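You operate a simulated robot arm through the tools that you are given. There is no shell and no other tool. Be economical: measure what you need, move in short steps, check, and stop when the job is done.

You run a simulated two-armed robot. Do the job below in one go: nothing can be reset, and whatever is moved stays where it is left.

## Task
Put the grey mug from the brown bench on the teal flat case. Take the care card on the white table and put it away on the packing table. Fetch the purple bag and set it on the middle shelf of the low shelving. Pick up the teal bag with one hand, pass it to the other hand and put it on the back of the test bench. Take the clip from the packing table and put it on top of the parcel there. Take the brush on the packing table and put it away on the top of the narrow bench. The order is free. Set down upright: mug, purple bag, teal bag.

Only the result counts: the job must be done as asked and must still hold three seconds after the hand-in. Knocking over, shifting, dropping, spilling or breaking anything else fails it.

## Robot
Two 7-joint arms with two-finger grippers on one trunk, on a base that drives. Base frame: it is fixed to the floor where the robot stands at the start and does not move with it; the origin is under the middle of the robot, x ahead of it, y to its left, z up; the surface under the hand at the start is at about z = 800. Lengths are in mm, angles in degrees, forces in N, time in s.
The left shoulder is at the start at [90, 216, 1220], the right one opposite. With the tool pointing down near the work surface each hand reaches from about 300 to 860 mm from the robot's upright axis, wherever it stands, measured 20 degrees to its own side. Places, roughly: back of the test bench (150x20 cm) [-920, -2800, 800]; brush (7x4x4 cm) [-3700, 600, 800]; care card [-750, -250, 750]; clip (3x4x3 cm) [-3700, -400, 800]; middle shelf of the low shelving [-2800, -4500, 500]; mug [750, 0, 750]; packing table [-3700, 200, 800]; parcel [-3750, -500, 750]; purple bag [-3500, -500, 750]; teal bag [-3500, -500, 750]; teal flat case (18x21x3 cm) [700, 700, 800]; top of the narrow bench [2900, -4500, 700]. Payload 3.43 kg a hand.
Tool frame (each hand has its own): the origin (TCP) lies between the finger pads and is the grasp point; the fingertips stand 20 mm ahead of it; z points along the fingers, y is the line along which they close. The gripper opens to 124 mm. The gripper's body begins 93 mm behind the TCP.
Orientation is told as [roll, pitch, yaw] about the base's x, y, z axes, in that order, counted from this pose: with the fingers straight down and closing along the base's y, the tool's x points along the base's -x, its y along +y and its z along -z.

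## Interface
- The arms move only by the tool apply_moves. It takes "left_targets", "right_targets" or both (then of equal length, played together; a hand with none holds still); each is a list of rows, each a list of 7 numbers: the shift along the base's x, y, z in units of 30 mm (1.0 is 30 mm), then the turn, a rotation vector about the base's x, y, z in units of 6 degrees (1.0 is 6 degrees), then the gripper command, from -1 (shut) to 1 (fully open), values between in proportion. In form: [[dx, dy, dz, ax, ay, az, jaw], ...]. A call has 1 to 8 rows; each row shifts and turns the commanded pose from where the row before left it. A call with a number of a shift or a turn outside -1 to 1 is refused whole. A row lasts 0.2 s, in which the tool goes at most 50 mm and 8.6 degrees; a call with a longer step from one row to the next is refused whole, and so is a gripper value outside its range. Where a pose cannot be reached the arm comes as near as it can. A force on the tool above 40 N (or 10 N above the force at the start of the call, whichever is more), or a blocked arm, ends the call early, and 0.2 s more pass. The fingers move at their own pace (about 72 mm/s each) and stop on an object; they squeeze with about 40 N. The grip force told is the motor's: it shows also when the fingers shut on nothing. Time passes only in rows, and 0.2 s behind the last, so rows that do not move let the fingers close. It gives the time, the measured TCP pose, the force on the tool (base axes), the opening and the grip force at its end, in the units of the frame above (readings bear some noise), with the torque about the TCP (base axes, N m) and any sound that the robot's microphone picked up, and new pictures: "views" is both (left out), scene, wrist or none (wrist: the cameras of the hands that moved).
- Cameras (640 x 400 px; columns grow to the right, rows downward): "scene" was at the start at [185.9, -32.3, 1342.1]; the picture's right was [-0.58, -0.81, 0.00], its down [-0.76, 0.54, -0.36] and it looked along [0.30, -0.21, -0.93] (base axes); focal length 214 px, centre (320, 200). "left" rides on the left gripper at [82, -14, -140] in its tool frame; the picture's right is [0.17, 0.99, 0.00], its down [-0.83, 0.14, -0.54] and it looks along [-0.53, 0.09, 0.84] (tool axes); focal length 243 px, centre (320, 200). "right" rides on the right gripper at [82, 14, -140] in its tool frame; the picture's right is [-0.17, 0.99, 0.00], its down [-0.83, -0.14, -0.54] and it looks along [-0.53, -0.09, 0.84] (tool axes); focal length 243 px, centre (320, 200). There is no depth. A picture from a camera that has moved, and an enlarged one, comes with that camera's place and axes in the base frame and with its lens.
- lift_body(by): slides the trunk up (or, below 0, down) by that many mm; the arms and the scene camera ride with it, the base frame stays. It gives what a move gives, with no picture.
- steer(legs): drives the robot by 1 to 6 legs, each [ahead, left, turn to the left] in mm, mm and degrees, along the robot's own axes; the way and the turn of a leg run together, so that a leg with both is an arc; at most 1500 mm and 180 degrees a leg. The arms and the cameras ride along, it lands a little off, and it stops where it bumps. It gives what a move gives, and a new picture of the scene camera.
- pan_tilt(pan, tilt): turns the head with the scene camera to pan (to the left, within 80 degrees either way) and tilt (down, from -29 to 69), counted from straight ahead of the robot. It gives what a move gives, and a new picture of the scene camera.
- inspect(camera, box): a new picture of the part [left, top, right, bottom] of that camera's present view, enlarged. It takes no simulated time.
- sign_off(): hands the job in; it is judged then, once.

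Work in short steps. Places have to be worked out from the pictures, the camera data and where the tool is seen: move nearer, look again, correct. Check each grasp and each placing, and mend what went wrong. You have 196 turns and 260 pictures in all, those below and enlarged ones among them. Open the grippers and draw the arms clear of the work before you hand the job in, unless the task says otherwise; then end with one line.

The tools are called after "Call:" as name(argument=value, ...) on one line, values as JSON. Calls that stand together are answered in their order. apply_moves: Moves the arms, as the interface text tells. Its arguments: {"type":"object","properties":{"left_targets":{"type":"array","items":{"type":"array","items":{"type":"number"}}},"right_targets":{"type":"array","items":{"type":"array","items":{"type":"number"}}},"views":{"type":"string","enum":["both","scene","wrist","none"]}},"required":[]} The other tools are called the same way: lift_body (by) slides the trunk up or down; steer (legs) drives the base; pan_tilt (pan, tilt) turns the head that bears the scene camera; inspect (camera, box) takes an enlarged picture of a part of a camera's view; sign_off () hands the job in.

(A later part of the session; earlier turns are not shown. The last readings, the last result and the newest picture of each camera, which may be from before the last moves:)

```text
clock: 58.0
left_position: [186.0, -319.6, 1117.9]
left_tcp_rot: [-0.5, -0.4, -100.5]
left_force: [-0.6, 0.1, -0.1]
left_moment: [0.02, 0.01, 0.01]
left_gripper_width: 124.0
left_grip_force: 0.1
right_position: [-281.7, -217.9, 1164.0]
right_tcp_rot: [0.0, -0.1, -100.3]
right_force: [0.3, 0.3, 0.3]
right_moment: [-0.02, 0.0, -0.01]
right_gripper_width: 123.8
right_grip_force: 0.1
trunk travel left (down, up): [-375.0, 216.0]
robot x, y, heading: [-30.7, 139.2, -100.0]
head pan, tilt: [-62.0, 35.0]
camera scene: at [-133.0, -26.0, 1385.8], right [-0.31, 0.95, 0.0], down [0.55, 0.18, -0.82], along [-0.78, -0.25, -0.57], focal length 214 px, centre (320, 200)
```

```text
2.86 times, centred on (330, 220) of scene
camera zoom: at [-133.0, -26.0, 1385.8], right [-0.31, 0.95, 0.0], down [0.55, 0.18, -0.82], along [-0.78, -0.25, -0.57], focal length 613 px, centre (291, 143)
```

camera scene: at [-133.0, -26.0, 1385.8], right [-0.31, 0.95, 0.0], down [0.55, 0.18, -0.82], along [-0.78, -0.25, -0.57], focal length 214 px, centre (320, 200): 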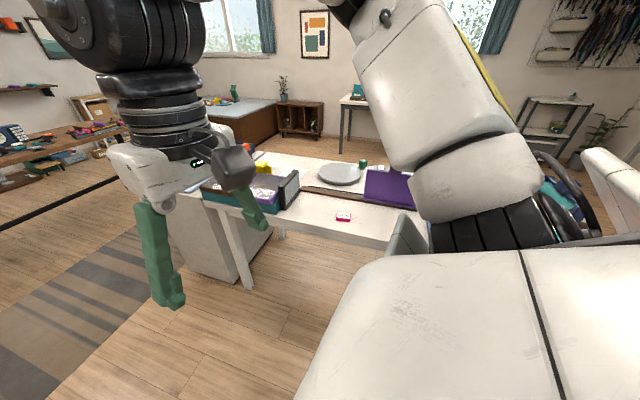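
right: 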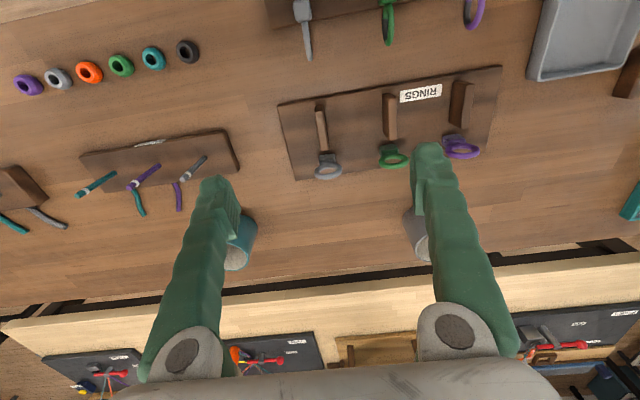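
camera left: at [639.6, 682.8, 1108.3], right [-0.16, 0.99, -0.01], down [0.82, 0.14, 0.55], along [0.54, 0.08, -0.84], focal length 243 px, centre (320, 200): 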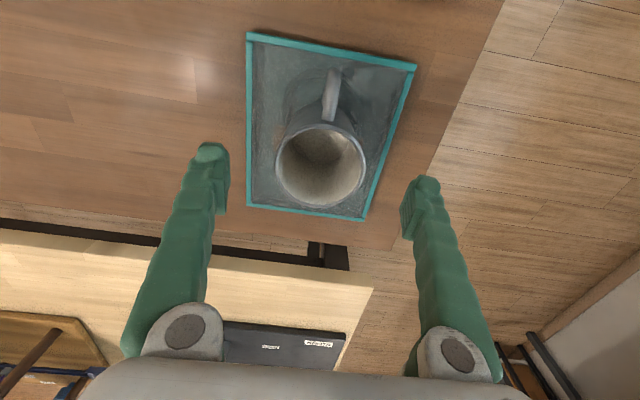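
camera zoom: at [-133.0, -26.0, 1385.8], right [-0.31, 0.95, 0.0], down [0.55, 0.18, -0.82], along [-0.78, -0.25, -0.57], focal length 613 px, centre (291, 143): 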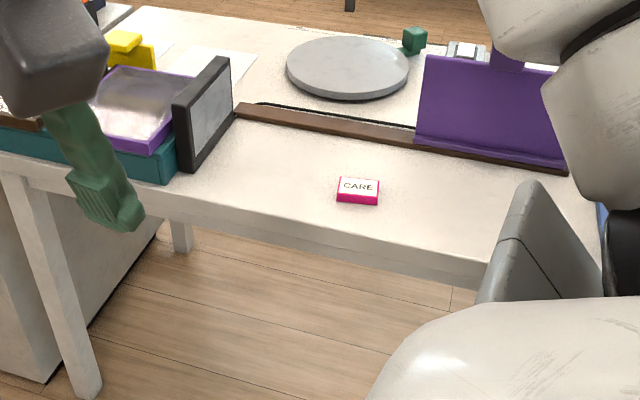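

The tag is the "CARE" card at about (-870,-152) on the white table. I turn to face it and drive up so that it lies in front of the right hand.

Call:
steer(legs=[[0, 0, -80], [0, 430, 0], [300, 0, 0]])

Call:
pan_tilt(pan=0, tilt=50)

```text
clock: 71.0
left_position: [-748.1, -564.7, 1119.1]
left_tcp_rot: [-0.5, -0.4, 178.6]
left_force: [-0.3, -1.2, -0.7]
left_moment: [0.01, 0.01, 0.0]
left_gripper_width: 123.9
left_grip_force: 0.1
right_position: [-721.5, -85.3, 1163.8]
right_tcp_rot: [0.0, -0.1, 178.9]
right_force: [-0.4, 0.2, 0.8]
right_moment: [-0.03, 0.02, -0.02]
right_gripper_width: 124.1
right_grip_force: 0.0
trunk travel left (down, up): [-375.0, 216.0]
robot x, y, heading: [-333.2, -278.3, 179.0]
head pan, tilt: [-62.0, 35.0]
camera scene: at [-508.2, -200.4, 1385.9], right [0.89, 0.46, 0.0], down [0.26, -0.51, -0.82], along [-0.38, 0.73, -0.57], focal length 214 px, centre (320, 200)
```

scene: 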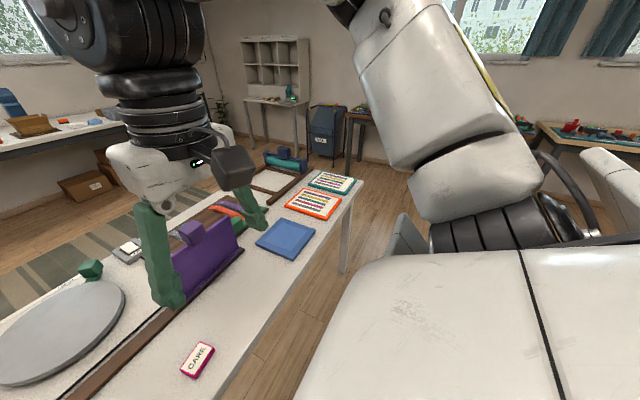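

```text
clock: 72.3
left_position: [-749.3, -564.0, 1117.9]
left_tcp_rot: [-0.5, -0.3, 178.5]
left_force: [-0.3, -0.1, -0.5]
left_moment: [0.03, 0.01, 0.03]
left_gripper_width: 124.1
left_grip_force: 0.0
right_position: [-721.9, -86.1, 1163.5]
right_tcp_rot: [0.0, -0.1, 178.8]
right_force: [-0.4, -0.5, 0.3]
right_moment: [0.01, 0.0, 0.0]
right_gripper_width: 124.1
right_grip_force: 0.0
trunk travel left (down, up): [-375.0, 216.0]
robot x, y, heading: [-327.0, -277.2, 179.0]
head pan, tilt: [0.0, 50.0]
camera scene: at [-545.7, -277.6, 1364.1], right [0.01, 1.0, 0.0], down [0.77, -0.01, -0.64], along [-0.64, 0.01, -0.77], focal length 214 px, centre (320, 200)
```

scene: 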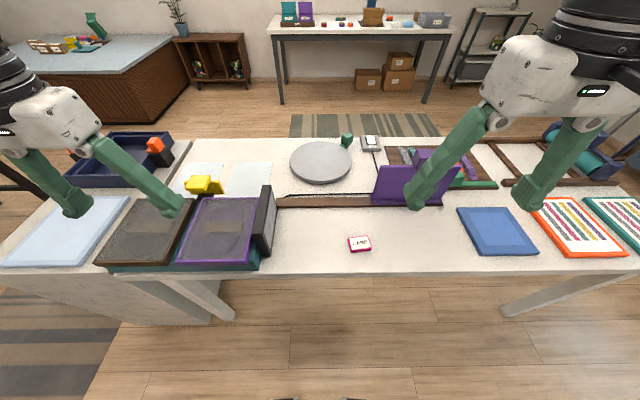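

The card is at about (-846,-153), z≈800. I shift 140 left and 60 ahead to suit the right arm's reach.

Call:
steer(legs=[[60, 150, 1]])

Call:
apply_moves(right_targets=[[-0.6, 0.8, -0.9, 0, 0, 0, 1], [-0.6, 0.8, -0.9, 0, 0, 0, 1], [-0.6, 0.8, -0.9, 0, 0, 0, 1], [-0.3, 0, -0.9, 0, 0, 0, 1], [0, 0, -0.9, 0, 0, 0, 1], [0, 0, -0.9, 0, 0, 0, 1], [0, 0, -0.9, 0, 0, 0, 1]], views="wrist")

```text
clock: 75.0
left_position: [-803.0, -724.3, 1118.4]
left_tcp_rot: [-0.4, -0.4, 179.8]
left_force: [-0.5, 0.0, 0.5]
left_moment: [0.01, -0.03, -0.02]
left_gripper_width: 123.9
left_grip_force: 0.1
right_position: [-784.9, -246.3, 1163.3]
right_tcp_rot: [0.2, -0.1, 179.9]
right_force: [1.0, -0.4, -0.4]
right_moment: [-0.01, 0.0, -0.02]
right_gripper_width: 124.0
right_grip_force: 0.1
trunk travel left (down, up): [-375.0, 216.0]
robot x, y, heading: [-394.0, -432.4, -179.5]
head pan, tilt: [0.0, 50.0]
camera scene: at [-604.8, -434.4, 1364.1], right [-0.01, 1.0, 0.0], down [0.77, 0.01, -0.64], along [-0.64, 0.0, -0.77], focal length 214 px, centre (320, 200)
```

scene: 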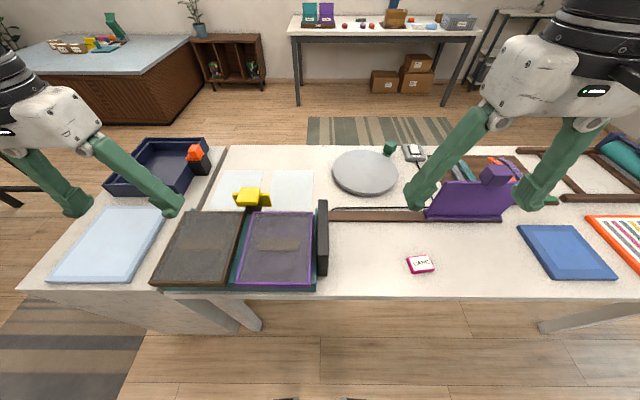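

```text
clock: 76.6
left_position: [-802.1, -724.9, 1119.1]
left_tcp_rot: [-0.6, -0.5, 179.8]
left_force: [0.8, -0.4, 0.4]
left_moment: [-0.03, -0.01, 0.02]
left_gripper_width: 123.7
left_grip_force: 0.0
right_position: [-785.1, -181.7, 977.0]
right_tcp_rot: [0.1, -0.1, 179.9]
right_force: [-0.4, 0.4, -0.3]
right_moment: [0.02, -0.02, 0.01]
right_gripper_width: 124.2
right_grip_force: 0.0
right hand out of reach, approached as far as the arm can: row 1, 2, 3
trunk travel left (down, up): [-375.0, 216.0]
robot x, y, heading: [-391.5, -435.7, -179.8]
head pan, tilt: [0.0, 50.0]
camera right: at [-702.5, -195.7, 1115.8], right [-0.17, -0.99, 0.0], down [-0.83, 0.14, 0.54], along [-0.53, 0.09, -0.84], focal length 243 px, centre (320, 200)
```

right: 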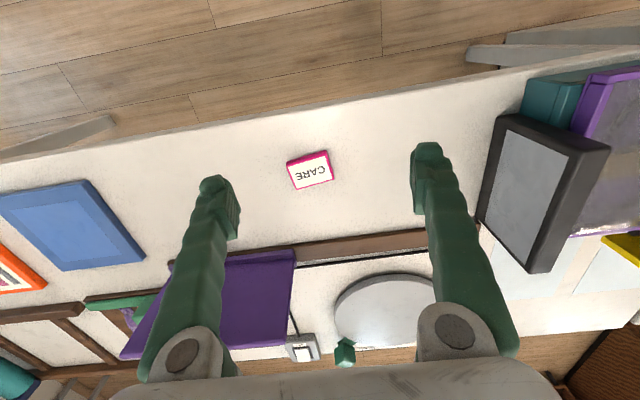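

The card is at about (-842,-157), its long side along y. I move over it and lower to z≈835.

Call:
apply_moves(right_targets=[[-0.6, 0.4, -0.7, 0, 0, 0, 1], [-0.6, 0.4, -0.7, 0, 0, 0, 1], [-0.7, 0, -0.7, 0, 0, 0, 1], [0, 0, -0.9, 0, 0, 0, 1], [0, 0, -0.9, 0, 0, 0, 1], [0, 0, -0.8, 0, 0, 0, 1]], views="wrist")

```text
clock: 78.0
left_position: [-805.8, -718.6, 1119.7]
left_tcp_rot: [-0.3, -0.3, 179.7]
left_force: [0.6, 2.3, -0.8]
left_moment: [-0.09, -0.01, 0.0]
left_gripper_width: 124.0
left_grip_force: 0.1
right_position: [-791.0, -182.8, 871.9]
right_tcp_rot: [0.1, -0.1, 179.6]
right_force: [0.6, 1.5, -0.8]
right_moment: [-0.11, -0.03, 0.0]
right_gripper_width: 124.0
right_grip_force: 0.0
right hand out of reach, approached as far as the arm can: row 1, 2, 3, 4, 5
trunk travel left (down, up): [-375.0, 216.0]
robot x, y, heading: [-387.7, -429.8, -179.7]
head pan, tilt: [0.0, 50.0]
camera right: at [-708.2, -198.0, 1011.4], right [-0.17, -0.99, 0.0], down [-0.83, 0.14, 0.54], along [-0.53, 0.09, -0.84], focal length 243 px, centre (320, 200)
```

right: 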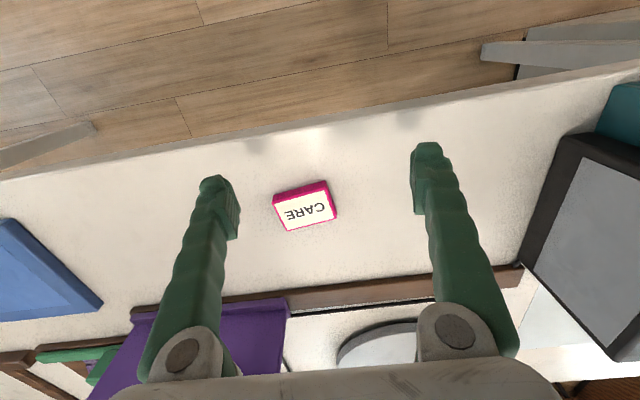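

The right arm is blocked again, maybe at a joint limit. I test a pure forward move, and then one combined with a small yaw turn.

Call:
apply_moves(right_targets=[[0, 0, 0.5, 0, 0, 0, 1], [-0.7, 0, 0, 0, 0, 0, 1], [-0.7, 0, 0, 0, 0, 0, 1]], views="none")

Call:
apply_moves(right_targets=[[-0.3, 0, 0, 0, 0, 1, 1], [-0.3, 0, 0, 0, 0, 1, 1], [-0.3, 0, 0, 0, 0, 1, 1]], views="none")

Call:
apply_moves(right_targets=[[-0.3, 0, 0, 0, 0, -1, 1], [-0.3, 0, 0, 0, 0, -1, 1], [-0.3, 0, 0, 0, 0, -1, 1], [-0.3, 0, 0, 0, 0, -1, 1], [-0.3, 0, 0, 0, 0, -1, 1], [-0.3, 0, 0, 0, 0, -1, 1]], views="none")

```text
clock: 78.8
left_position: [-802.7, -726.5, 1118.9]
left_tcp_rot: [-0.6, -0.4, 179.9]
left_force: [0.6, -0.6, -0.2]
left_moment: [0.01, -0.02, 0.01]
left_gripper_width: 124.0
left_grip_force: 0.1
right_position: [-818.9, -206.9, 892.2]
right_tcp_rot: [-0.2, -0.2, 179.7]
right_force: [-0.3, 0.1, 0.1]
right_moment: [0.03, -0.01, 0.03]
right_gripper_width: 124.0
right_grip_force: 0.1
right hand out of reach, approached as far as the arm can: row 2, 3
trunk travel left (down, up): [-375.0, 216.0]
robot x, y, heading: [-389.3, -430.2, -179.6]
head pan, tilt: [0.0, 50.0]
```

```text
clock: 79.6
left_position: [-802.9, -726.0, 1119.8]
left_tcp_rot: [-0.7, -0.4, 179.7]
left_force: [0.7, -1.0, -0.3]
left_moment: [0.01, 0.04, -0.03]
left_gripper_width: 124.0
left_grip_force: 0.0
right_position: [-777.0, -288.6, 900.8]
right_tcp_rot: [-0.5, -0.2, -162.5]
right_force: [0.0, 0.2, -0.2]
right_moment: [0.0, 0.02, -0.01]
right_gripper_width: 124.0
right_grip_force: 0.0
right hand out of reach, approached as far as the arm can: row 1, 2, 3
trunk travel left (down, up): [-375.0, 216.0]
robot x, y, heading: [-389.9, -430.2, -179.8]
head pan, tilt: [0.0, 50.0]
```

```text
clock: 81.0
left_position: [-804.0, -723.3, 1118.0]
left_tcp_rot: [-0.5, -0.4, 179.8]
left_force: [-0.4, 0.1, 0.3]
left_moment: [0.02, 0.02, 0.02]
left_gripper_width: 124.0
left_grip_force: 0.1
right_position: [-831.6, -283.6, 899.5]
right_tcp_rot: [0.1, 0.0, 161.7]
right_force: [-0.2, 0.0, -0.7]
right_moment: [-0.03, -0.03, -0.02]
right_gripper_width: 124.0
right_grip_force: 0.0
trunk travel left (down, up): [-375.0, 216.0]
robot x, y, heading: [-389.5, -427.9, -179.3]
head pan, tilt: [0.0, 50.0]
```

Turning the hand clockwise frees it, so the limit is on counter-clockwise yaw of the hand relative to the arm. I drive 210 right so the card lies more inward, and restore the yaw.

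Call:
apply_moves(right_targets=[[0.5, -0.8, 0.9, 0, 0, 0, 1], [0.5, -0.8, 0.9, 0, 0, 0, 1], [0, -0.8, 0, 0, 0, 1, 1], [0, -0.5, 0, 0, 0, 1, 1], [0, 0, 0, 0, 0, 1, 1]], views="none")

Call:
steer(legs=[[0, -210, 0]])

Call:
apply_moves(right_targets=[[0, 0, -0.9, 0, 0, 0.9, 1], [0, 0, -0.6, 0, 0, 0.7, 1]], views="wrist")

```text
clock: 82.2
left_position: [-803.6, -724.5, 1119.9]
left_tcp_rot: [-0.5, -0.4, 179.7]
left_force: [-0.4, -0.4, 0.4]
left_moment: [0.0, 0.0, 0.02]
left_gripper_width: 123.7
left_grip_force: 0.1
right_position: [-802.6, -371.2, 954.3]
right_tcp_rot: [-0.1, 0.0, -180.0]
right_force: [0.6, -0.4, -0.6]
right_moment: [-0.01, 0.03, 0.02]
right_gripper_width: 123.9
right_grip_force: 0.0
trunk travel left (down, up): [-375.0, 216.0]
robot x, y, heading: [-390.0, -432.8, -179.8]
head pan, tilt: [0.0, 50.0]
```

```text
clock: 85.6
left_position: [-803.6, -516.3, 1119.1]
left_tcp_rot: [-0.5, -0.4, -179.9]
left_force: [-0.2, 0.2, 0.1]
left_moment: [0.0, 0.0, 0.01]
left_gripper_width: 124.2
left_grip_force: 0.0
right_position: [-804.3, -164.1, 955.9]
right_tcp_rot: [0.0, -0.1, -179.6]
right_force: [0.6, 1.1, 0.4]
right_moment: [-0.01, 0.0, 0.02]
right_gripper_width: 124.1
right_grip_force: 0.2
trunk travel left (down, up): [-375.0, 216.0]
robot x, y, heading: [-392.1, -224.0, -179.3]
head pan, tilt: [0.0, 50.0]
camera scene: at [-606.9, -225.2, 1364.1], right [-0.01, 1.0, 0.0], down [0.77, 0.01, -0.64], along [-0.64, -0.01, -0.77], focal length 214 px, centre (320, 200)
```

scene: 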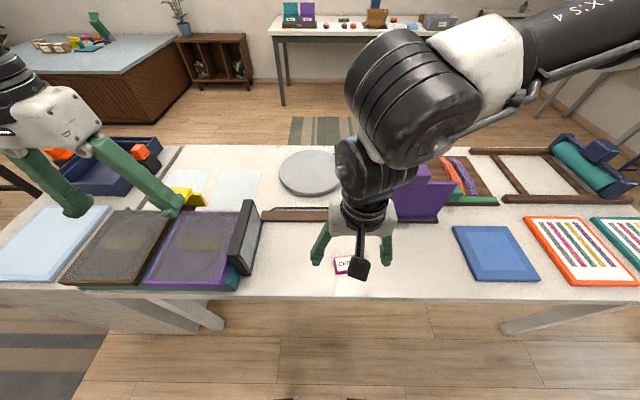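

```text
clock: 86.2
left_position: [-803.9, -517.2, 1119.5]
left_tcp_rot: [-0.5, -0.4, -179.9]
left_force: [-0.1, 0.1, -0.2]
left_moment: [-0.01, -0.01, -0.01]
left_gripper_width: 124.1
left_grip_force: 0.1
right_position: [-803.5, -164.2, 908.4]
right_tcp_rot: [0.1, -0.1, -170.1]
right_force: [0.6, 0.6, -0.4]
right_moment: [0.01, -0.02, 0.0]
right_gripper_width: 123.9
right_grip_force: 0.1
trunk travel left (down, up): [-375.0, 216.0]
robot x, y, heading: [-391.9, -220.5, -179.5]
head pan, tilt: [0.0, 50.0]
camera right: at [-721.1, -164.4, 1048.6], right [0.01, -1.0, 0.0], down [-0.84, 0.0, 0.54], along [-0.54, 0.0, -0.84], focal length 243 px, centre (320, 200)
```

right: 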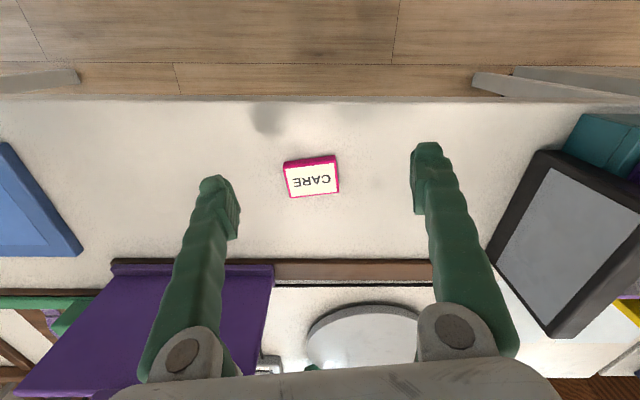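

The yaw now matches the card. I move over (-843,-156) and descend.

Call:
apply_moves(right_targets=[[-0.7, 0.27, 0, 0, 0, 0, 1], [-0.63, 0, -0.4, 0, 0, 0, 1], [0, 0, -0.8, 0, 0, 0, 1], [0, 0, -0.8, 0, 0, 0, 1], [0, 0, -0.4, 0, 0, 0, 1], [0, 0, 0, 0, 0, 0, 1]], views="wrist")

```text
clock: 87.6
left_position: [-804.4, -516.4, 1118.4]
left_tcp_rot: [-0.4, -0.4, -179.9]
left_force: [-0.7, -0.1, 0.3]
left_moment: [-0.03, -0.03, 0.0]
left_gripper_width: 124.0
left_grip_force: 0.1
right_position: [-844.5, -155.7, 838.0]
right_tcp_rot: [0.2, -0.1, -170.1]
right_force: [0.5, -0.6, -0.5]
right_moment: [0.0, 0.0, 0.02]
right_gripper_width: 124.0
right_grip_force: 0.1
trunk travel left (down, up): [-375.0, 216.0]
robot x, y, heading: [-393.6, -222.9, -179.8]
head pan, tilt: [0.0, 50.0]
camera right: at [-761.3, -155.1, 976.9], right [0.01, -1.0, 0.0], down [-0.84, 0.0, 0.54], along [-0.54, 0.0, -0.84], focal length 243 px, centre (320, 200)
```

right: 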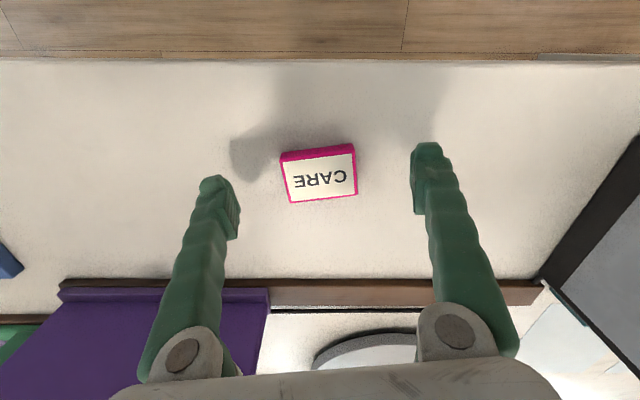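

It is centred. I lower slowly, watching for contact, and then close.

Call:
apply_moves(right_targets=[[0, 0, -0.25, 0, 0, 0, 1], [0, 0, -0.25, 0, 0, 0, 1], [0, 0, 0, 0, 0, 0, 0], [0, 0, 0, 0, 0, 0, -1], [0, 0, 0, 0, 0, 0, -1], [0, 0, 0, 0, 0, 0, -1]], views="wrist")

```text
clock: 89.0
left_position: [-804.5, -515.8, 1118.0]
left_tcp_rot: [-0.5, -0.4, -179.9]
left_force: [0.2, -0.1, 0.9]
left_moment: [-0.03, -0.01, -0.01]
left_gripper_width: 123.9
left_grip_force: 0.2
right_position: [-844.2, -156.6, 823.6]
right_tcp_rot: [0.1, -0.1, -170.2]
right_force: [-0.1, 1.4, 0.0]
right_moment: [-0.02, 0.03, 0.03]
right_gripper_width: 0.1
right_grip_force: 15.4
trunk travel left (down, up): [-375.0, 216.0]
robot x, y, heading: [-392.4, -221.0, -179.5]
head pan, tilt: [0.0, 50.0]
camera right: at [-761.2, -155.3, 961.8], right [0.01, -1.0, 0.0], down [-0.84, 0.0, 0.54], along [-0.54, 0.0, -0.84], focal length 243 px, centre (320, 200)
```

right: 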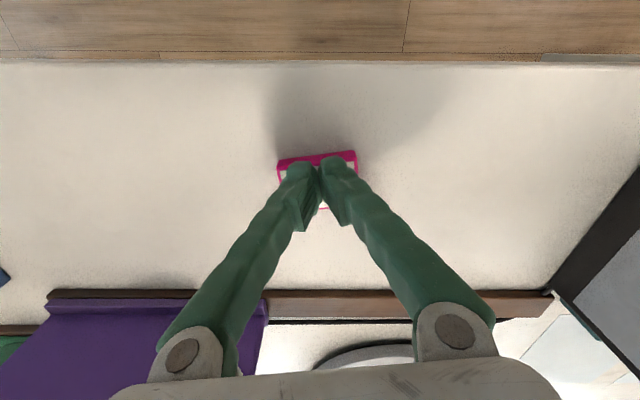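

The fingers shut above the card, so the table is lower than assumed. I open and feel downward.

Call:
apply_moves(right_targets=[[0, 0, 0, 0, 0, 0, 1], [0, 0, 0, 0, 0, 0, 1], [0, 0, 0, 0, 0, 0, 1], [0, 0, 0, 0, 0, 0, 1], [0, 0, -0.3, 0, 0, 0, 1], [0, 0, 0, 0, 0, 0, 1]], views="wrist")

```text
clock: 90.4
left_position: [-803.0, -516.2, 1118.8]
left_tcp_rot: [-0.5, -0.4, -180.0]
left_force: [0.6, 0.6, -0.2]
left_moment: [0.0, 0.02, 0.03]
left_gripper_width: 124.1
left_grip_force: 0.1
right_position: [-844.6, -156.0, 814.6]
right_tcp_rot: [0.0, -0.1, -170.2]
right_force: [-0.9, -0.2, -0.4]
right_moment: [-0.04, -0.03, -0.04]
right_gripper_width: 124.0
right_grip_force: 0.1
trunk travel left (down, up): [-375.0, 216.0]
robot x, y, heading: [-393.5, -221.6, -179.4]
head pan, tilt: [0.0, 50.0]
camera right: at [-761.0, -155.2, 952.7], right [0.01, -1.0, 0.0], down [-0.84, 0.0, 0.54], along [-0.54, 0.0, -0.84], focal length 243 px, centre (320, 200)
```

right: 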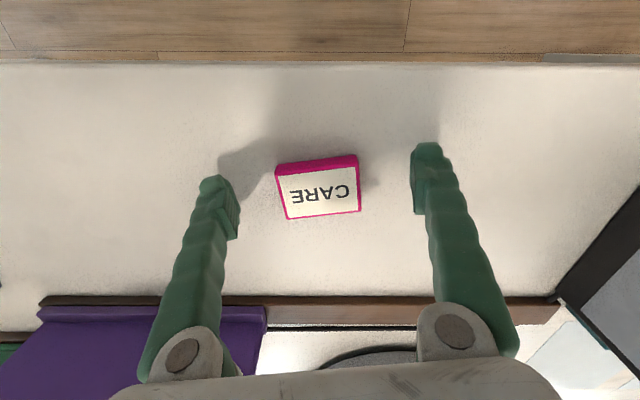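

I continue down in 6 mm steps.

Call:
apply_moves(right_targets=[[0, 0, -0.2, 0, 0, 0, 1], [0, 0, -0.2, 0, 0, 0, 1], [0, 0, -0.2, 0, 0, 0, 1], [0, 0, -0.2, 0, 0, 0, 1]], views="wrist")

```text
clock: 91.3
left_position: [-802.1, -515.4, 1119.2]
left_tcp_rot: [-0.6, -0.3, -180.1]
left_force: [0.0, 0.0, -0.2]
left_moment: [-0.04, -0.05, -0.02]
left_gripper_width: 123.9
left_grip_force: 0.1
right_position: [-843.4, -156.3, 794.6]
right_tcp_rot: [0.1, -0.2, -170.1]
right_force: [7.2, 4.6, 27.1]
right_moment: [0.55, -0.07, -0.49]
right_gripper_width: 124.0
right_grip_force: 0.0
trunk travel left (down, up): [-375.0, 216.0]
robot x, y, heading: [-396.1, -223.6, -179.4]
head pan, tilt: [0.0, 50.0]
stopped in row 4 (right hand): the force on the tool passed its limit at 47 N (the readings are from after the stop); the commanded pose is now the measured one
camera right: at [-760.6, -156.3, 934.6], right [0.01, -1.0, 0.0], down [-0.84, 0.0, 0.54], along [-0.54, 0.0, -0.84], focal length 243 px, centre (320, 200)
```

right: 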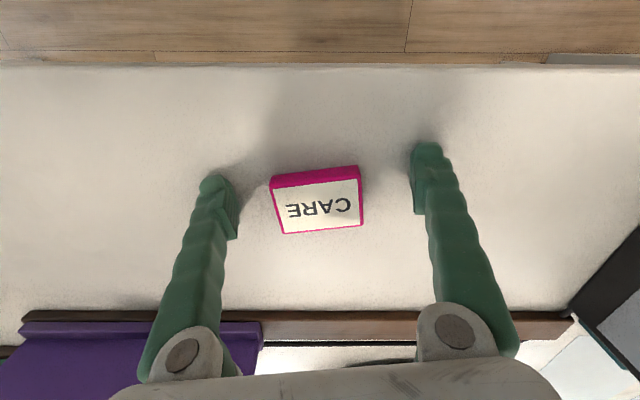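

Table contact shows its surface at z≈775. I lift 3 mm, shift 6 mm ahead, and close on the card.

Call:
apply_moves(right_targets=[[0, 0, 0.12, 0, 0, 0, 1], [-0.22, 0.05, 0, 0, 0, 0, 1], [0, 0, 0, 0, 0, 0, 0], [0, 0, 0, 0, 0, 0, -1], [0, 0, 0, 0, 0, 0, -1], [0, 0, 0, 0, 0, 0, -1]], views="none")

Call:
apply_moves(right_targets=[[0, 0, 0.5, 0, 0, 0, -1], [0, 0, 1, 0, 0, 0, -1], [0, 0, 1, 0, 0, 0, -1], [0, 0, 1, 0, 0, 0, -1], [0, 0, 1, 0, 0, 0, -1]], views="wrist")

```text
clock: 92.8
left_position: [-802.1, -516.7, 1120.7]
left_tcp_rot: [-0.5, -0.5, -180.0]
left_force: [0.2, -0.3, -1.1]
left_moment: [-0.02, -0.02, 0.01]
left_gripper_width: 123.8
left_grip_force: 0.0
right_position: [-851.5, -153.5, 799.3]
right_tcp_rot: [-0.1, -0.6, -170.2]
right_force: [-2.2, 6.2, 35.5]
right_moment: [0.36, 0.02, -0.03]
right_gripper_width: 59.3
right_grip_force: 39.6
trunk travel left (down, up): [-375.0, 216.0]
robot x, y, heading: [-393.9, -218.3, -179.4]
head pan, tilt: [0.0, 50.0]
```

```text
clock: 94.0
left_position: [-802.1, -514.2, 1118.4]
left_tcp_rot: [-0.5, -0.4, -180.0]
left_force: [-0.6, 0.6, 1.0]
left_moment: [-0.02, -0.01, 0.01]
left_gripper_width: 124.0
left_grip_force: 0.0
right_position: [-852.0, -154.6, 933.6]
right_tcp_rot: [0.0, -0.2, -170.1]
right_force: [0.5, 0.2, -0.6]
right_moment: [0.03, 0.02, 0.0]
right_gripper_width: 58.5
right_grip_force: 39.8
trunk travel left (down, up): [-375.0, 216.0]
robot x, y, heading: [-393.5, -221.4, -179.0]
head pan, tilt: [0.0, 50.0]
camera right: at [-767.1, -153.8, 1072.8], right [0.01, -1.0, 0.0], down [-0.84, 0.0, 0.54], along [-0.54, 0.0, -0.84], focal length 243 px, centre (320, 200)
```

right: 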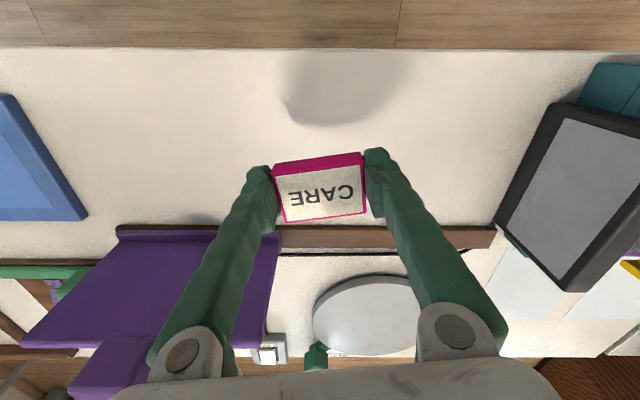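

The card is held. I lift and retract the right hand, turn to face +y and look at the way around the table.

Call:
apply_moves(right_targets=[[0.7, 0, 1, 0, 0, -0.8, -1], [0.7, 0, 1, 0, 0, -0.8, -1], [0.7, 0, 1, 0, 0, 0, -1], [0.5, 0, 1, 0, 0, 0, -1], [0, 0, 1, 0, 0, 0, -1], [0, 0, 0.5, 0, 0, 0, -1]], views="none")

Call:
steer(legs=[[0, 0, -90]])

Call:
pan_tilt(pan=0, tilt=25)

```text
clock: 95.3
left_position: [-803.0, -515.5, 1117.5]
left_tcp_rot: [-0.5, -0.5, -180.0]
left_force: [0.2, -0.3, -0.3]
left_moment: [0.0, 0.01, -0.02]
left_gripper_width: 123.9
left_grip_force: 0.1
right_position: [-773.6, -154.7, 1098.7]
right_tcp_rot: [0.1, -0.2, -179.8]
right_force: [-0.3, -1.1, 0.4]
right_moment: [-0.02, -0.01, 0.01]
right_gripper_width: 58.6
right_grip_force: 40.3
trunk travel left (down, up): [-375.0, 216.0]
robot x, y, heading: [-390.5, -224.6, -179.3]
head pan, tilt: [0.0, 50.0]
```

```text
clock: 101.0
left_position: [-686.9, 187.8, 1118.9]
left_tcp_rot: [-0.5, -0.4, 90.2]
left_force: [-0.3, 0.0, -0.6]
left_moment: [-0.02, -0.01, 0.03]
left_gripper_width: 124.1
left_grip_force: 0.0
right_position: [-325.9, 159.5, 1098.1]
right_tcp_rot: [0.0, -0.3, 90.6]
right_force: [-0.5, -0.1, -0.4]
right_moment: [0.01, 0.02, 0.0]
right_gripper_width: 58.4
right_grip_force: 40.1
trunk travel left (down, up): [-375.0, 216.0]
robot x, y, heading: [-391.7, -219.1, 90.9]
head pan, tilt: [0.0, 50.0]
camera scene: at [-394.3, -6.2, 1364.1], right [1.0, 0.02, 0.0], down [0.01, -0.77, -0.64], along [-0.01, 0.64, -0.77], focal length 214 px, centre (320, 200)
```

scene: 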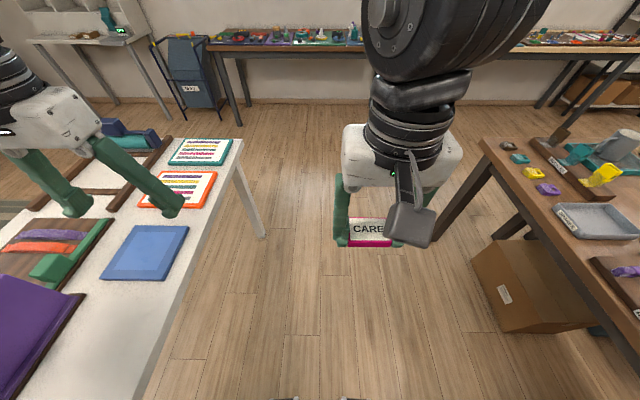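

```text
clock: 101.9
left_position: [-687.8, 187.8, 1118.6]
left_tcp_rot: [-0.4, -0.3, 90.3]
left_force: [-0.4, 0.5, 0.6]
left_moment: [-0.03, -0.01, 0.03]
left_gripper_width: 124.1
left_grip_force: 0.0
right_position: [-326.0, 160.2, 1098.3]
right_tcp_rot: [0.1, -0.2, 90.4]
right_force: [0.0, 0.3, 0.5]
right_moment: [-0.01, -0.02, 0.02]
right_gripper_width: 58.4
right_grip_force: 40.5
trunk travel left (down, up): [-375.0, 216.0]
robot x, y, heading: [-393.6, -224.3, 90.8]
head pan, tilt: [0.0, 25.0]
camera scene: at [-394.5, 8.9, 1401.5], right [1.0, 0.02, 0.0], down [0.01, -0.42, -0.91], along [-0.01, 0.91, -0.42], focal length 214 px, centre (320, 200)
```

scene: 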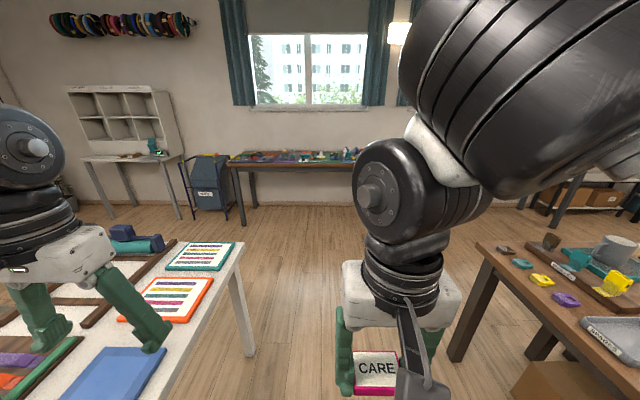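

The way ahead is clear to y≈2100. I drive past the table end, turn left, and go along behind it.

Call:
steer(legs=[[800, 0, 0], [840, 0, 0], [0, 0, 90], [1200, 0, 0], [1000, 0, 0]])

```text
clock: 130.3
left_position: [-2968.0, 1065.8, 1119.9]
left_tcp_rot: [-0.5, -0.4, -179.0]
left_force: [0.4, -0.4, -0.7]
left_moment: [0.01, 0.01, -0.01]
left_gripper_width: 124.0
left_grip_force: 0.1
right_position: [-2944.2, 1428.3, 1098.5]
right_tcp_rot: [0.0, -0.2, -178.8]
right_force: [-0.5, -0.3, 0.1]
right_moment: [0.02, -0.04, -0.02]
right_gripper_width: 58.4
right_grip_force: 40.1
trunk travel left (down, up): [-375.0, 216.0]
robot x, y, heading: [-2565.9, 1366.4, -178.3]
head pan, tilt: [0.0, 25.0]
camera scene: at [-2791.4, 1360.5, 1401.6], right [-0.03, 1.0, 0.0], down [0.42, 0.01, -0.91], along [-0.91, -0.03, -0.42], focal length 214 px, centre (320, 200)
```

scene: 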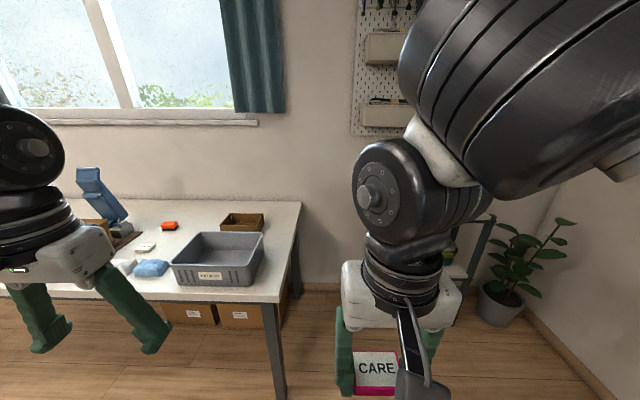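

The packing table front edge is at x≈-3307. I drive sideways left along it and look down at it.

Call:
steer(legs=[[0, 800, -1.5]])

Call:
pan_tilt(pan=25, tilt=30)

```text
clock: 141.5
left_position: [-2966.4, 268.2, 1117.8]
left_tcp_rot: [-0.4, -0.4, 179.2]
left_force: [0.4, -1.2, -0.1]
left_moment: [-0.01, -0.03, 0.01]
left_gripper_width: 124.0
left_grip_force: 0.1
right_position: [-2931.0, 627.9, 1098.5]
right_tcp_rot: [0.0, -0.2, 179.5]
right_force: [0.3, -0.4, -0.1]
right_moment: [0.01, -0.03, 0.0]
right_gripper_width: 58.6
right_grip_force: 40.4
trunk travel left (down, up): [-375.0, 216.0]
robot x, y, heading: [-2552.8, 557.9, 179.9]
head pan, tilt: [0.0, 25.0]
camera scene: at [-2780.0, 557.1, 1401.6], right [0.0, 1.0, 0.0], down [0.42, 0.0, -0.91], along [-0.91, 0.0, -0.42], focal length 214 px, centre (320, 200)
```

scene: 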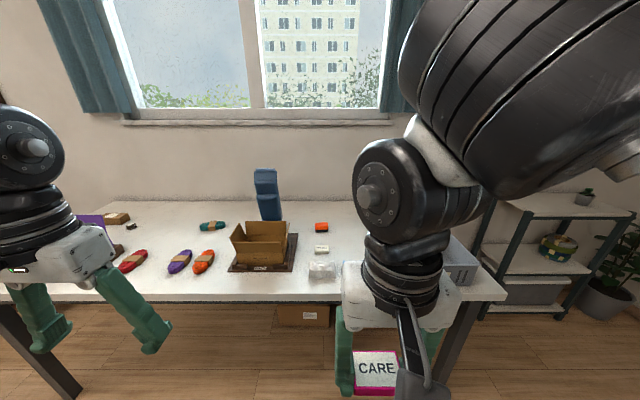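

```text
clock: 142.4
left_position: [-2966.0, 268.6, 1119.1]
left_tcp_rot: [-0.5, -0.4, 179.3]
left_force: [-0.5, 0.8, 0.0]
left_moment: [0.04, 0.01, -0.01]
left_gripper_width: 124.0
left_grip_force: 0.0
right_position: [-2931.2, 629.0, 1098.9]
right_tcp_rot: [0.0, -0.1, 179.5]
right_force: [-0.1, 0.6, 0.0]
right_moment: [0.02, 0.01, -0.01]
right_gripper_width: 58.7
right_grip_force: 39.7
trunk travel left (down, up): [-375.0, 216.0]
robot x, y, heading: [-2550.0, 557.8, 180.0]
head pan, tilt: [25.0, 30.0]
camera scene: at [-2769.9, 518.9, 1393.6], right [-0.42, 0.91, 0.0], down [0.45, 0.21, -0.87], along [-0.79, -0.36, -0.5], focal length 214 px, centre (320, 200)
```

scene: 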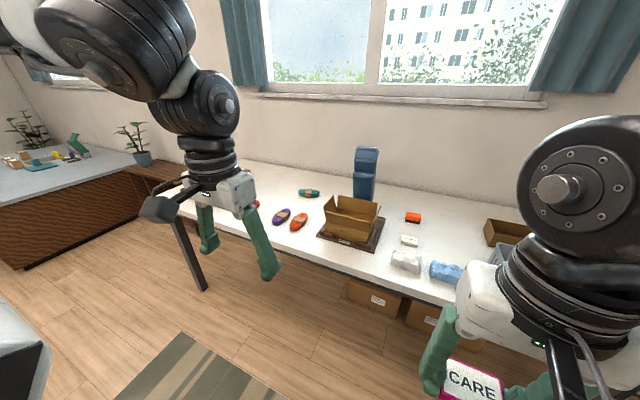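

I continue along the table to see its left part, with the bags, clip and parcel.

Call:
steer(legs=[[0, 700, 0]])

Call:
pan_tilt(pan=0, tilt=30)

```text
clock: 151.8
left_position: [-2966.8, -403.4, 1118.6]
left_tcp_rot: [-0.5, -0.4, 179.3]
left_force: [0.3, 0.0, -0.2]
left_moment: [0.01, 0.0, -0.02]
left_gripper_width: 124.3
left_grip_force: 0.1
right_position: [-2933.5, -43.7, 1099.2]
right_tcp_rot: [0.0, -0.2, 179.4]
right_force: [0.2, 0.1, 0.1]
right_moment: [-0.01, 0.0, -0.02]
right_gripper_width: 58.5
right_grip_force: 40.4
trunk travel left (down, up): [-375.0, 216.0]
robot x, y, heading: [-2550.9, -117.1, 179.8]
head pan, tilt: [25.0, 30.0]
camera scene: at [-2771.2, -153.9, 1393.6], right [-0.42, 0.91, 0.0], down [0.45, 0.21, -0.87], along [-0.79, -0.36, -0.5], focal length 214 px, centre (320, 200)
```

scene: 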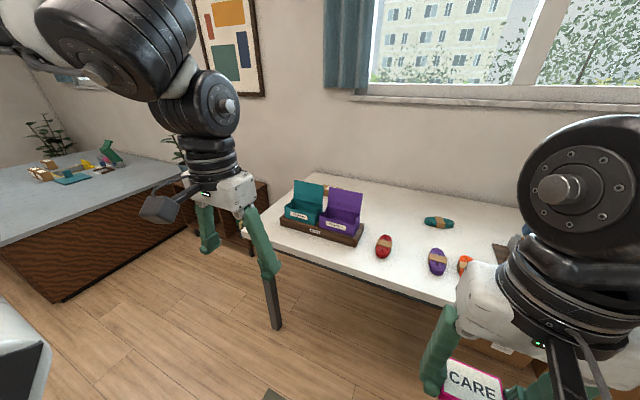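

```text
clock: 152.7
left_position: [-2966.8, -403.4, 1119.8]
left_tcp_rot: [-0.6, -0.4, 179.2]
left_force: [0.4, -0.5, -0.4]
left_moment: [0.02, 0.02, -0.02]
left_gripper_width: 123.9
left_grip_force: 0.0
right_position: [-2932.2, -44.1, 1097.8]
right_tcp_rot: [-0.1, -0.3, 179.4]
right_force: [0.3, 0.4, -0.1]
right_moment: [-0.02, 0.02, 0.0]
right_gripper_width: 58.7
right_grip_force: 40.4
trunk travel left (down, up): [-375.0, 216.0]
robot x, y, heading: [-2552.3, -116.1, 179.8]
head pan, tilt: [0.0, 30.0]
camera scene: at [-2779.6, -115.8, 1393.6], right [0.0, 1.0, 0.0], down [0.5, 0.0, -0.87], along [-0.87, 0.0, -0.5], focal length 214 px, centre (320, 200)
```

scene: 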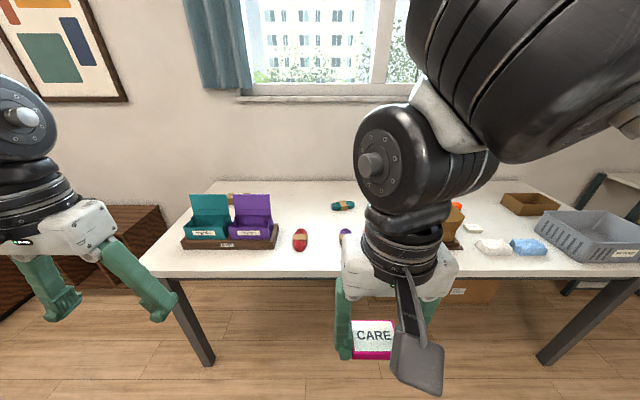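

I zoom in on the teal and purple things and on the rest of the table.

Call:
inspect(camera="scene", box=[140, 170, 360, 290])

```text
2.91 times, centred on (250, 230) of scene
camera zoom: at [-2779.6, -115.8, 1393.6], right [0.0, 1.0, 0.0], down [0.5, 0.0, -0.87], along [-0.87, 0.0, -0.5], focal length 624 px, centre (524, 113)
```

zoom: 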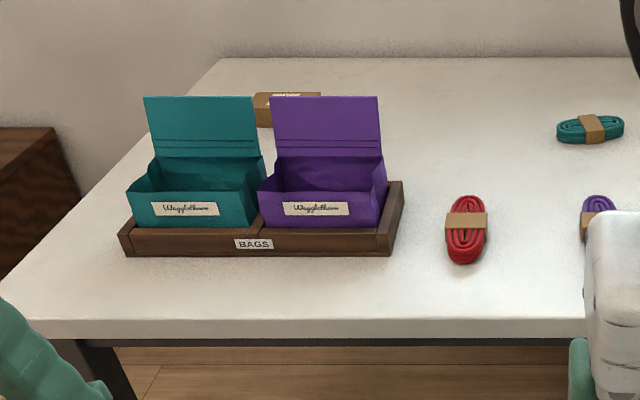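

The bags are open box bags in a tray, at x≈-3480, with their flaps at the rear. I approach the table to lay the card on the free front strip near (-3375,-110).

Call:
steer(legs=[[200, 70, 0], [180, 0, 0]])

Call:
pan_tilt(pan=0, tilt=45)

```text
clock: 155.9
left_position: [-3351.5, -470.0, 1119.0]
left_tcp_rot: [-0.4, -0.4, 178.9]
left_force: [-0.1, -0.5, 0.3]
left_moment: [0.02, 0.02, 0.01]
left_gripper_width: 123.7
left_grip_force: 0.0
right_position: [-3316.8, -110.0, 1098.5]
right_tcp_rot: [0.0, -0.2, 179.1]
right_force: [-0.9, -0.5, -0.2]
right_moment: [0.01, 0.01, 0.01]
right_gripper_width: 58.9
right_grip_force: 40.1
trunk travel left (down, up): [-375.0, 216.0]
robot x, y, heading: [-2932.3, -188.4, 179.4]
head pan, tilt: [0.0, 30.0]
camera scene: at [-3163.0, -182.9, 1393.8], right [0.01, 1.0, 0.0], down [0.5, 0.0, -0.87], along [-0.87, 0.01, -0.5], focal length 214 px, centre (320, 200)
```

scene: 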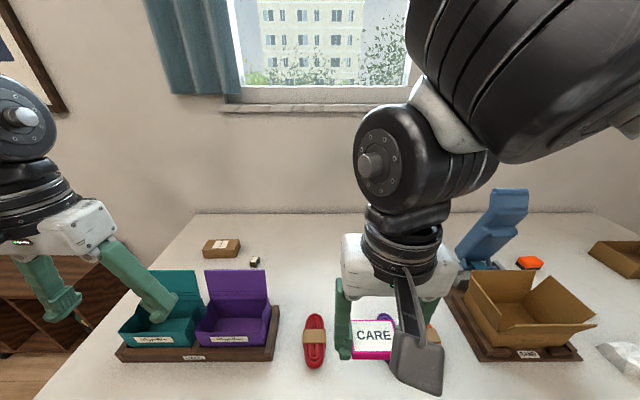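

```text
clock: 156.6
left_position: [-3353.5, -469.9, 1118.6]
left_tcp_rot: [-0.6, -0.4, 178.9]
left_force: [-0.3, -0.3, 0.3]
left_moment: [0.0, -0.01, -0.01]
left_gripper_width: 123.8
left_grip_force: 0.0
right_position: [-3317.6, -110.6, 1097.2]
right_tcp_rot: [0.0, -0.2, 179.2]
right_force: [-0.6, 0.1, 0.2]
right_moment: [0.0, 0.0, -0.01]
right_gripper_width: 58.9
right_grip_force: 39.9
trunk travel left (down, up): [-375.0, 216.0]
robot x, y, heading: [-2935.8, -185.2, 179.6]
head pan, tilt: [0.0, 45.0]
camera scene: at [-3155.0, -183.0, 1371.0], right [0.01, 1.0, 0.0], down [0.71, -0.01, -0.71], along [-0.71, 0.01, -0.71], focal length 214 px, centre (320, 200)
```

scene: 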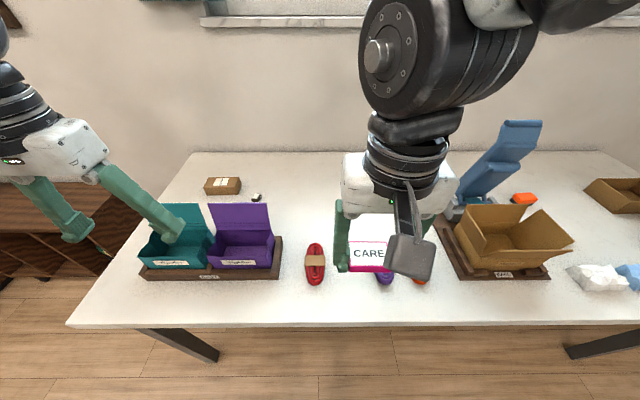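

I move the right hand over the strip spot (-3365,-110) and lower the card.

Call:
apply_moves(right_targets=[[-0.8, 0, -1, 0, 0, 0, -1], [-0.8, 0, -1, 0, 0, 0, -1], [0, 0, -1, 0, 0, 0, -1], [0, 0, -1, 0, 0, 0, -1], [0, 0, -1, 0, 0, 0, -1], [0, 0, -1, 0, 0, 0, -1], [0, 0, -1, 0, 0, 0, -1], [0, 0, -1, 0, 0, 0, -1]], views="wrist")

```text
clock: 158.4
left_position: [-3353.2, -469.6, 1119.2]
left_tcp_rot: [-0.5, -0.5, 178.9]
left_force: [-0.3, 0.3, 0.2]
left_moment: [0.0, 0.01, 0.04]
left_gripper_width: 124.1
left_grip_force: 0.1
right_position: [-3365.3, -109.8, 856.9]
right_tcp_rot: [0.1, -0.3, 179.1]
right_force: [-0.1, 0.0, 0.0]
right_moment: [0.03, -0.01, -0.02]
right_gripper_width: 58.4
right_grip_force: 39.8
trunk travel left (down, up): [-375.0, 216.0]
robot x, y, heading: [-2933.5, -184.0, 179.6]
head pan, tilt: [0.0, 45.0]
camera right: at [-3282.1, -125.1, 996.0], right [-0.18, -0.98, 0.0], down [-0.83, 0.15, 0.54], along [-0.53, 0.1, -0.84], focal length 243 px, centre (320, 200)
```

right: 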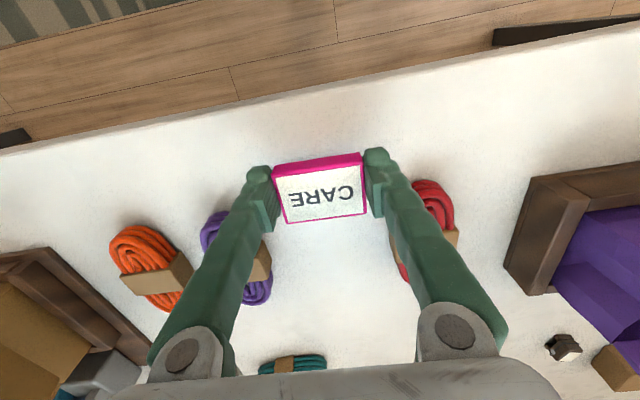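

The spot is clear. I lower on to contact.

Call:
apply_moves(right_targets=[[0.15, 0, -0.8, 0, 0, 0, -1], [0, 0, -0.6, 0, 0, 0, -1], [0, 0, -0.2, 0, 0, 0, -1], [0, 0, -0.15, 0, 0, 0, -1], [0, 0, -0.1, 0, 0, 0, -1], [0, 0, -0.1, 0, 0, 0, -1]], views="none")

```text
clock: 159.1
left_position: [-3352.0, -470.8, 1118.9]
left_tcp_rot: [-0.6, -0.4, 178.8]
left_force: [0.1, -0.4, 1.2]
left_moment: [0.01, -0.01, -0.01]
left_gripper_width: 124.1
left_grip_force: 0.1
right_position: [-3359.8, -109.5, 818.7]
right_tcp_rot: [0.0, -0.3, 179.0]
right_force: [1.0, 1.0, 8.9]
right_moment: [0.07, -0.09, -0.08]
right_gripper_width: 59.0
right_grip_force: 40.0
trunk travel left (down, up): [-375.0, 216.0]
robot x, y, heading: [-2932.5, -182.9, 179.7]
head pan, tilt: [0.0, 45.0]
stopped in row 3 (right hand): the force on the tool passed its limit at 51 N (the readings are from after the stop); the commanded pose is now the measured one
```

Contact at z≈818, so this table's top is at about 797. I release and raise.

Call:
apply_moves(right_targets=[[0, 0, 0, 0, 0, 0, -0.5], [0, 0, 0, 0, 0, 0, 0.2], [0, 0, 0, 0, 0, 0, 0.6], [0, 0, 0.5, 0, 0, 0, 0.6], [0, 0, 1, 0, 0, 0, 0.6], [0, 0, 1, 0, 0, 0, 1], [0, 0, 1, 0, 0, 0, 1], [0, 0, 1, 0, 0, 0, 1]], views="wrist")

```text
clock: 160.9
left_position: [-3352.1, -469.7, 1119.5]
left_tcp_rot: [-0.6, -0.4, 178.9]
left_force: [-0.1, 0.1, -0.1]
left_moment: [0.01, 0.06, -0.02]
left_gripper_width: 123.9
left_grip_force: 0.2
right_position: [-3360.9, -111.7, 954.7]
right_tcp_rot: [0.0, -0.2, 179.2]
right_force: [0.9, 0.0, -0.8]
right_moment: [0.03, -0.02, 0.01]
right_gripper_width: 124.3
right_grip_force: 0.1
trunk travel left (down, up): [-375.0, 216.0]
robot x, y, heading: [-2936.5, -184.0, 179.9]
head pan, tilt: [0.0, 45.0]
camera right: at [-3277.8, -125.8, 1093.3], right [-0.18, -0.98, 0.0], down [-0.83, 0.15, 0.54], along [-0.53, 0.1, -0.84], focal length 243 px, centre (320, 200)
```

right: 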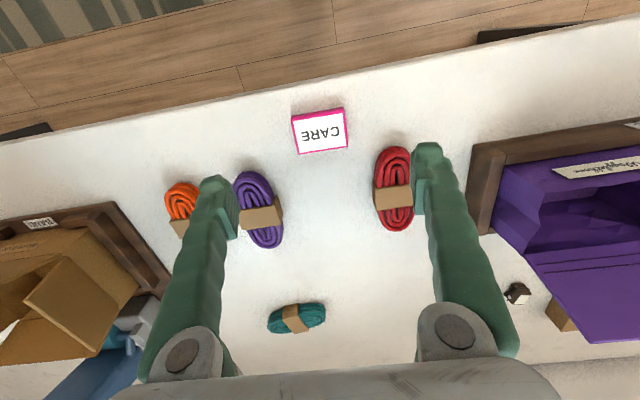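

The card lies on the packing table. Now I look at the clip and the parcel.

Call:
inspect(camera="scene", box=[130, 150, 300, 280])

Call:
inspect(camera="right", box=[460, 240, 620, 350])

```text
3.08 times, centred on (215, 215) of scene
camera zoom: at [-3153.9, -182.9, 1371.1], right [0.01, 1.0, 0.0], down [0.71, -0.01, -0.71], along [-0.71, 0.01, -0.71], focal length 660 px, centre (643, 154)
```

zoom: 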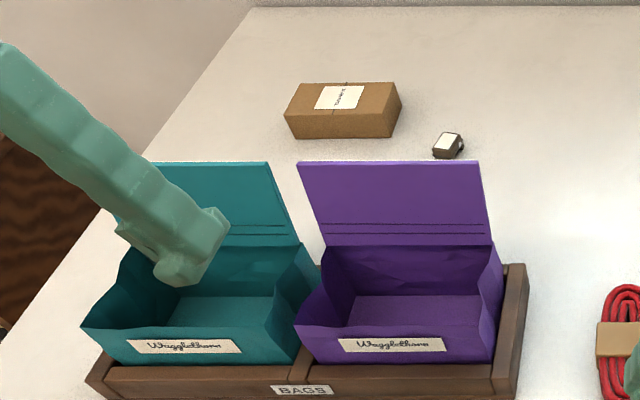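

```text
3.64 times, centred on (540, 295) of right
camera zoom: at [-3277.8, -125.8, 1093.3], right [-0.18, -0.98, 0.0], down [-0.83, 0.15, 0.54], along [-0.53, 0.1, -0.84], focal length 882 px, centre (-480, -146)
```

zoom: 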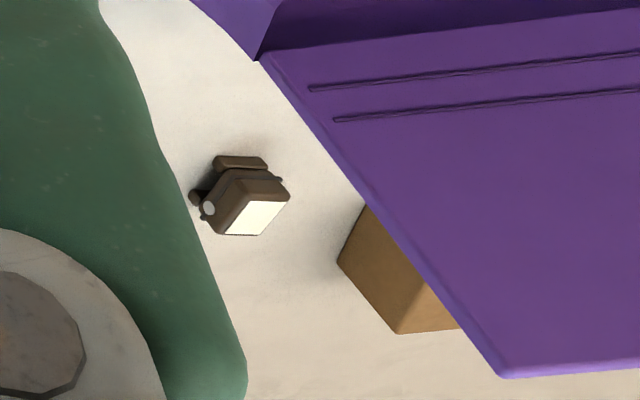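

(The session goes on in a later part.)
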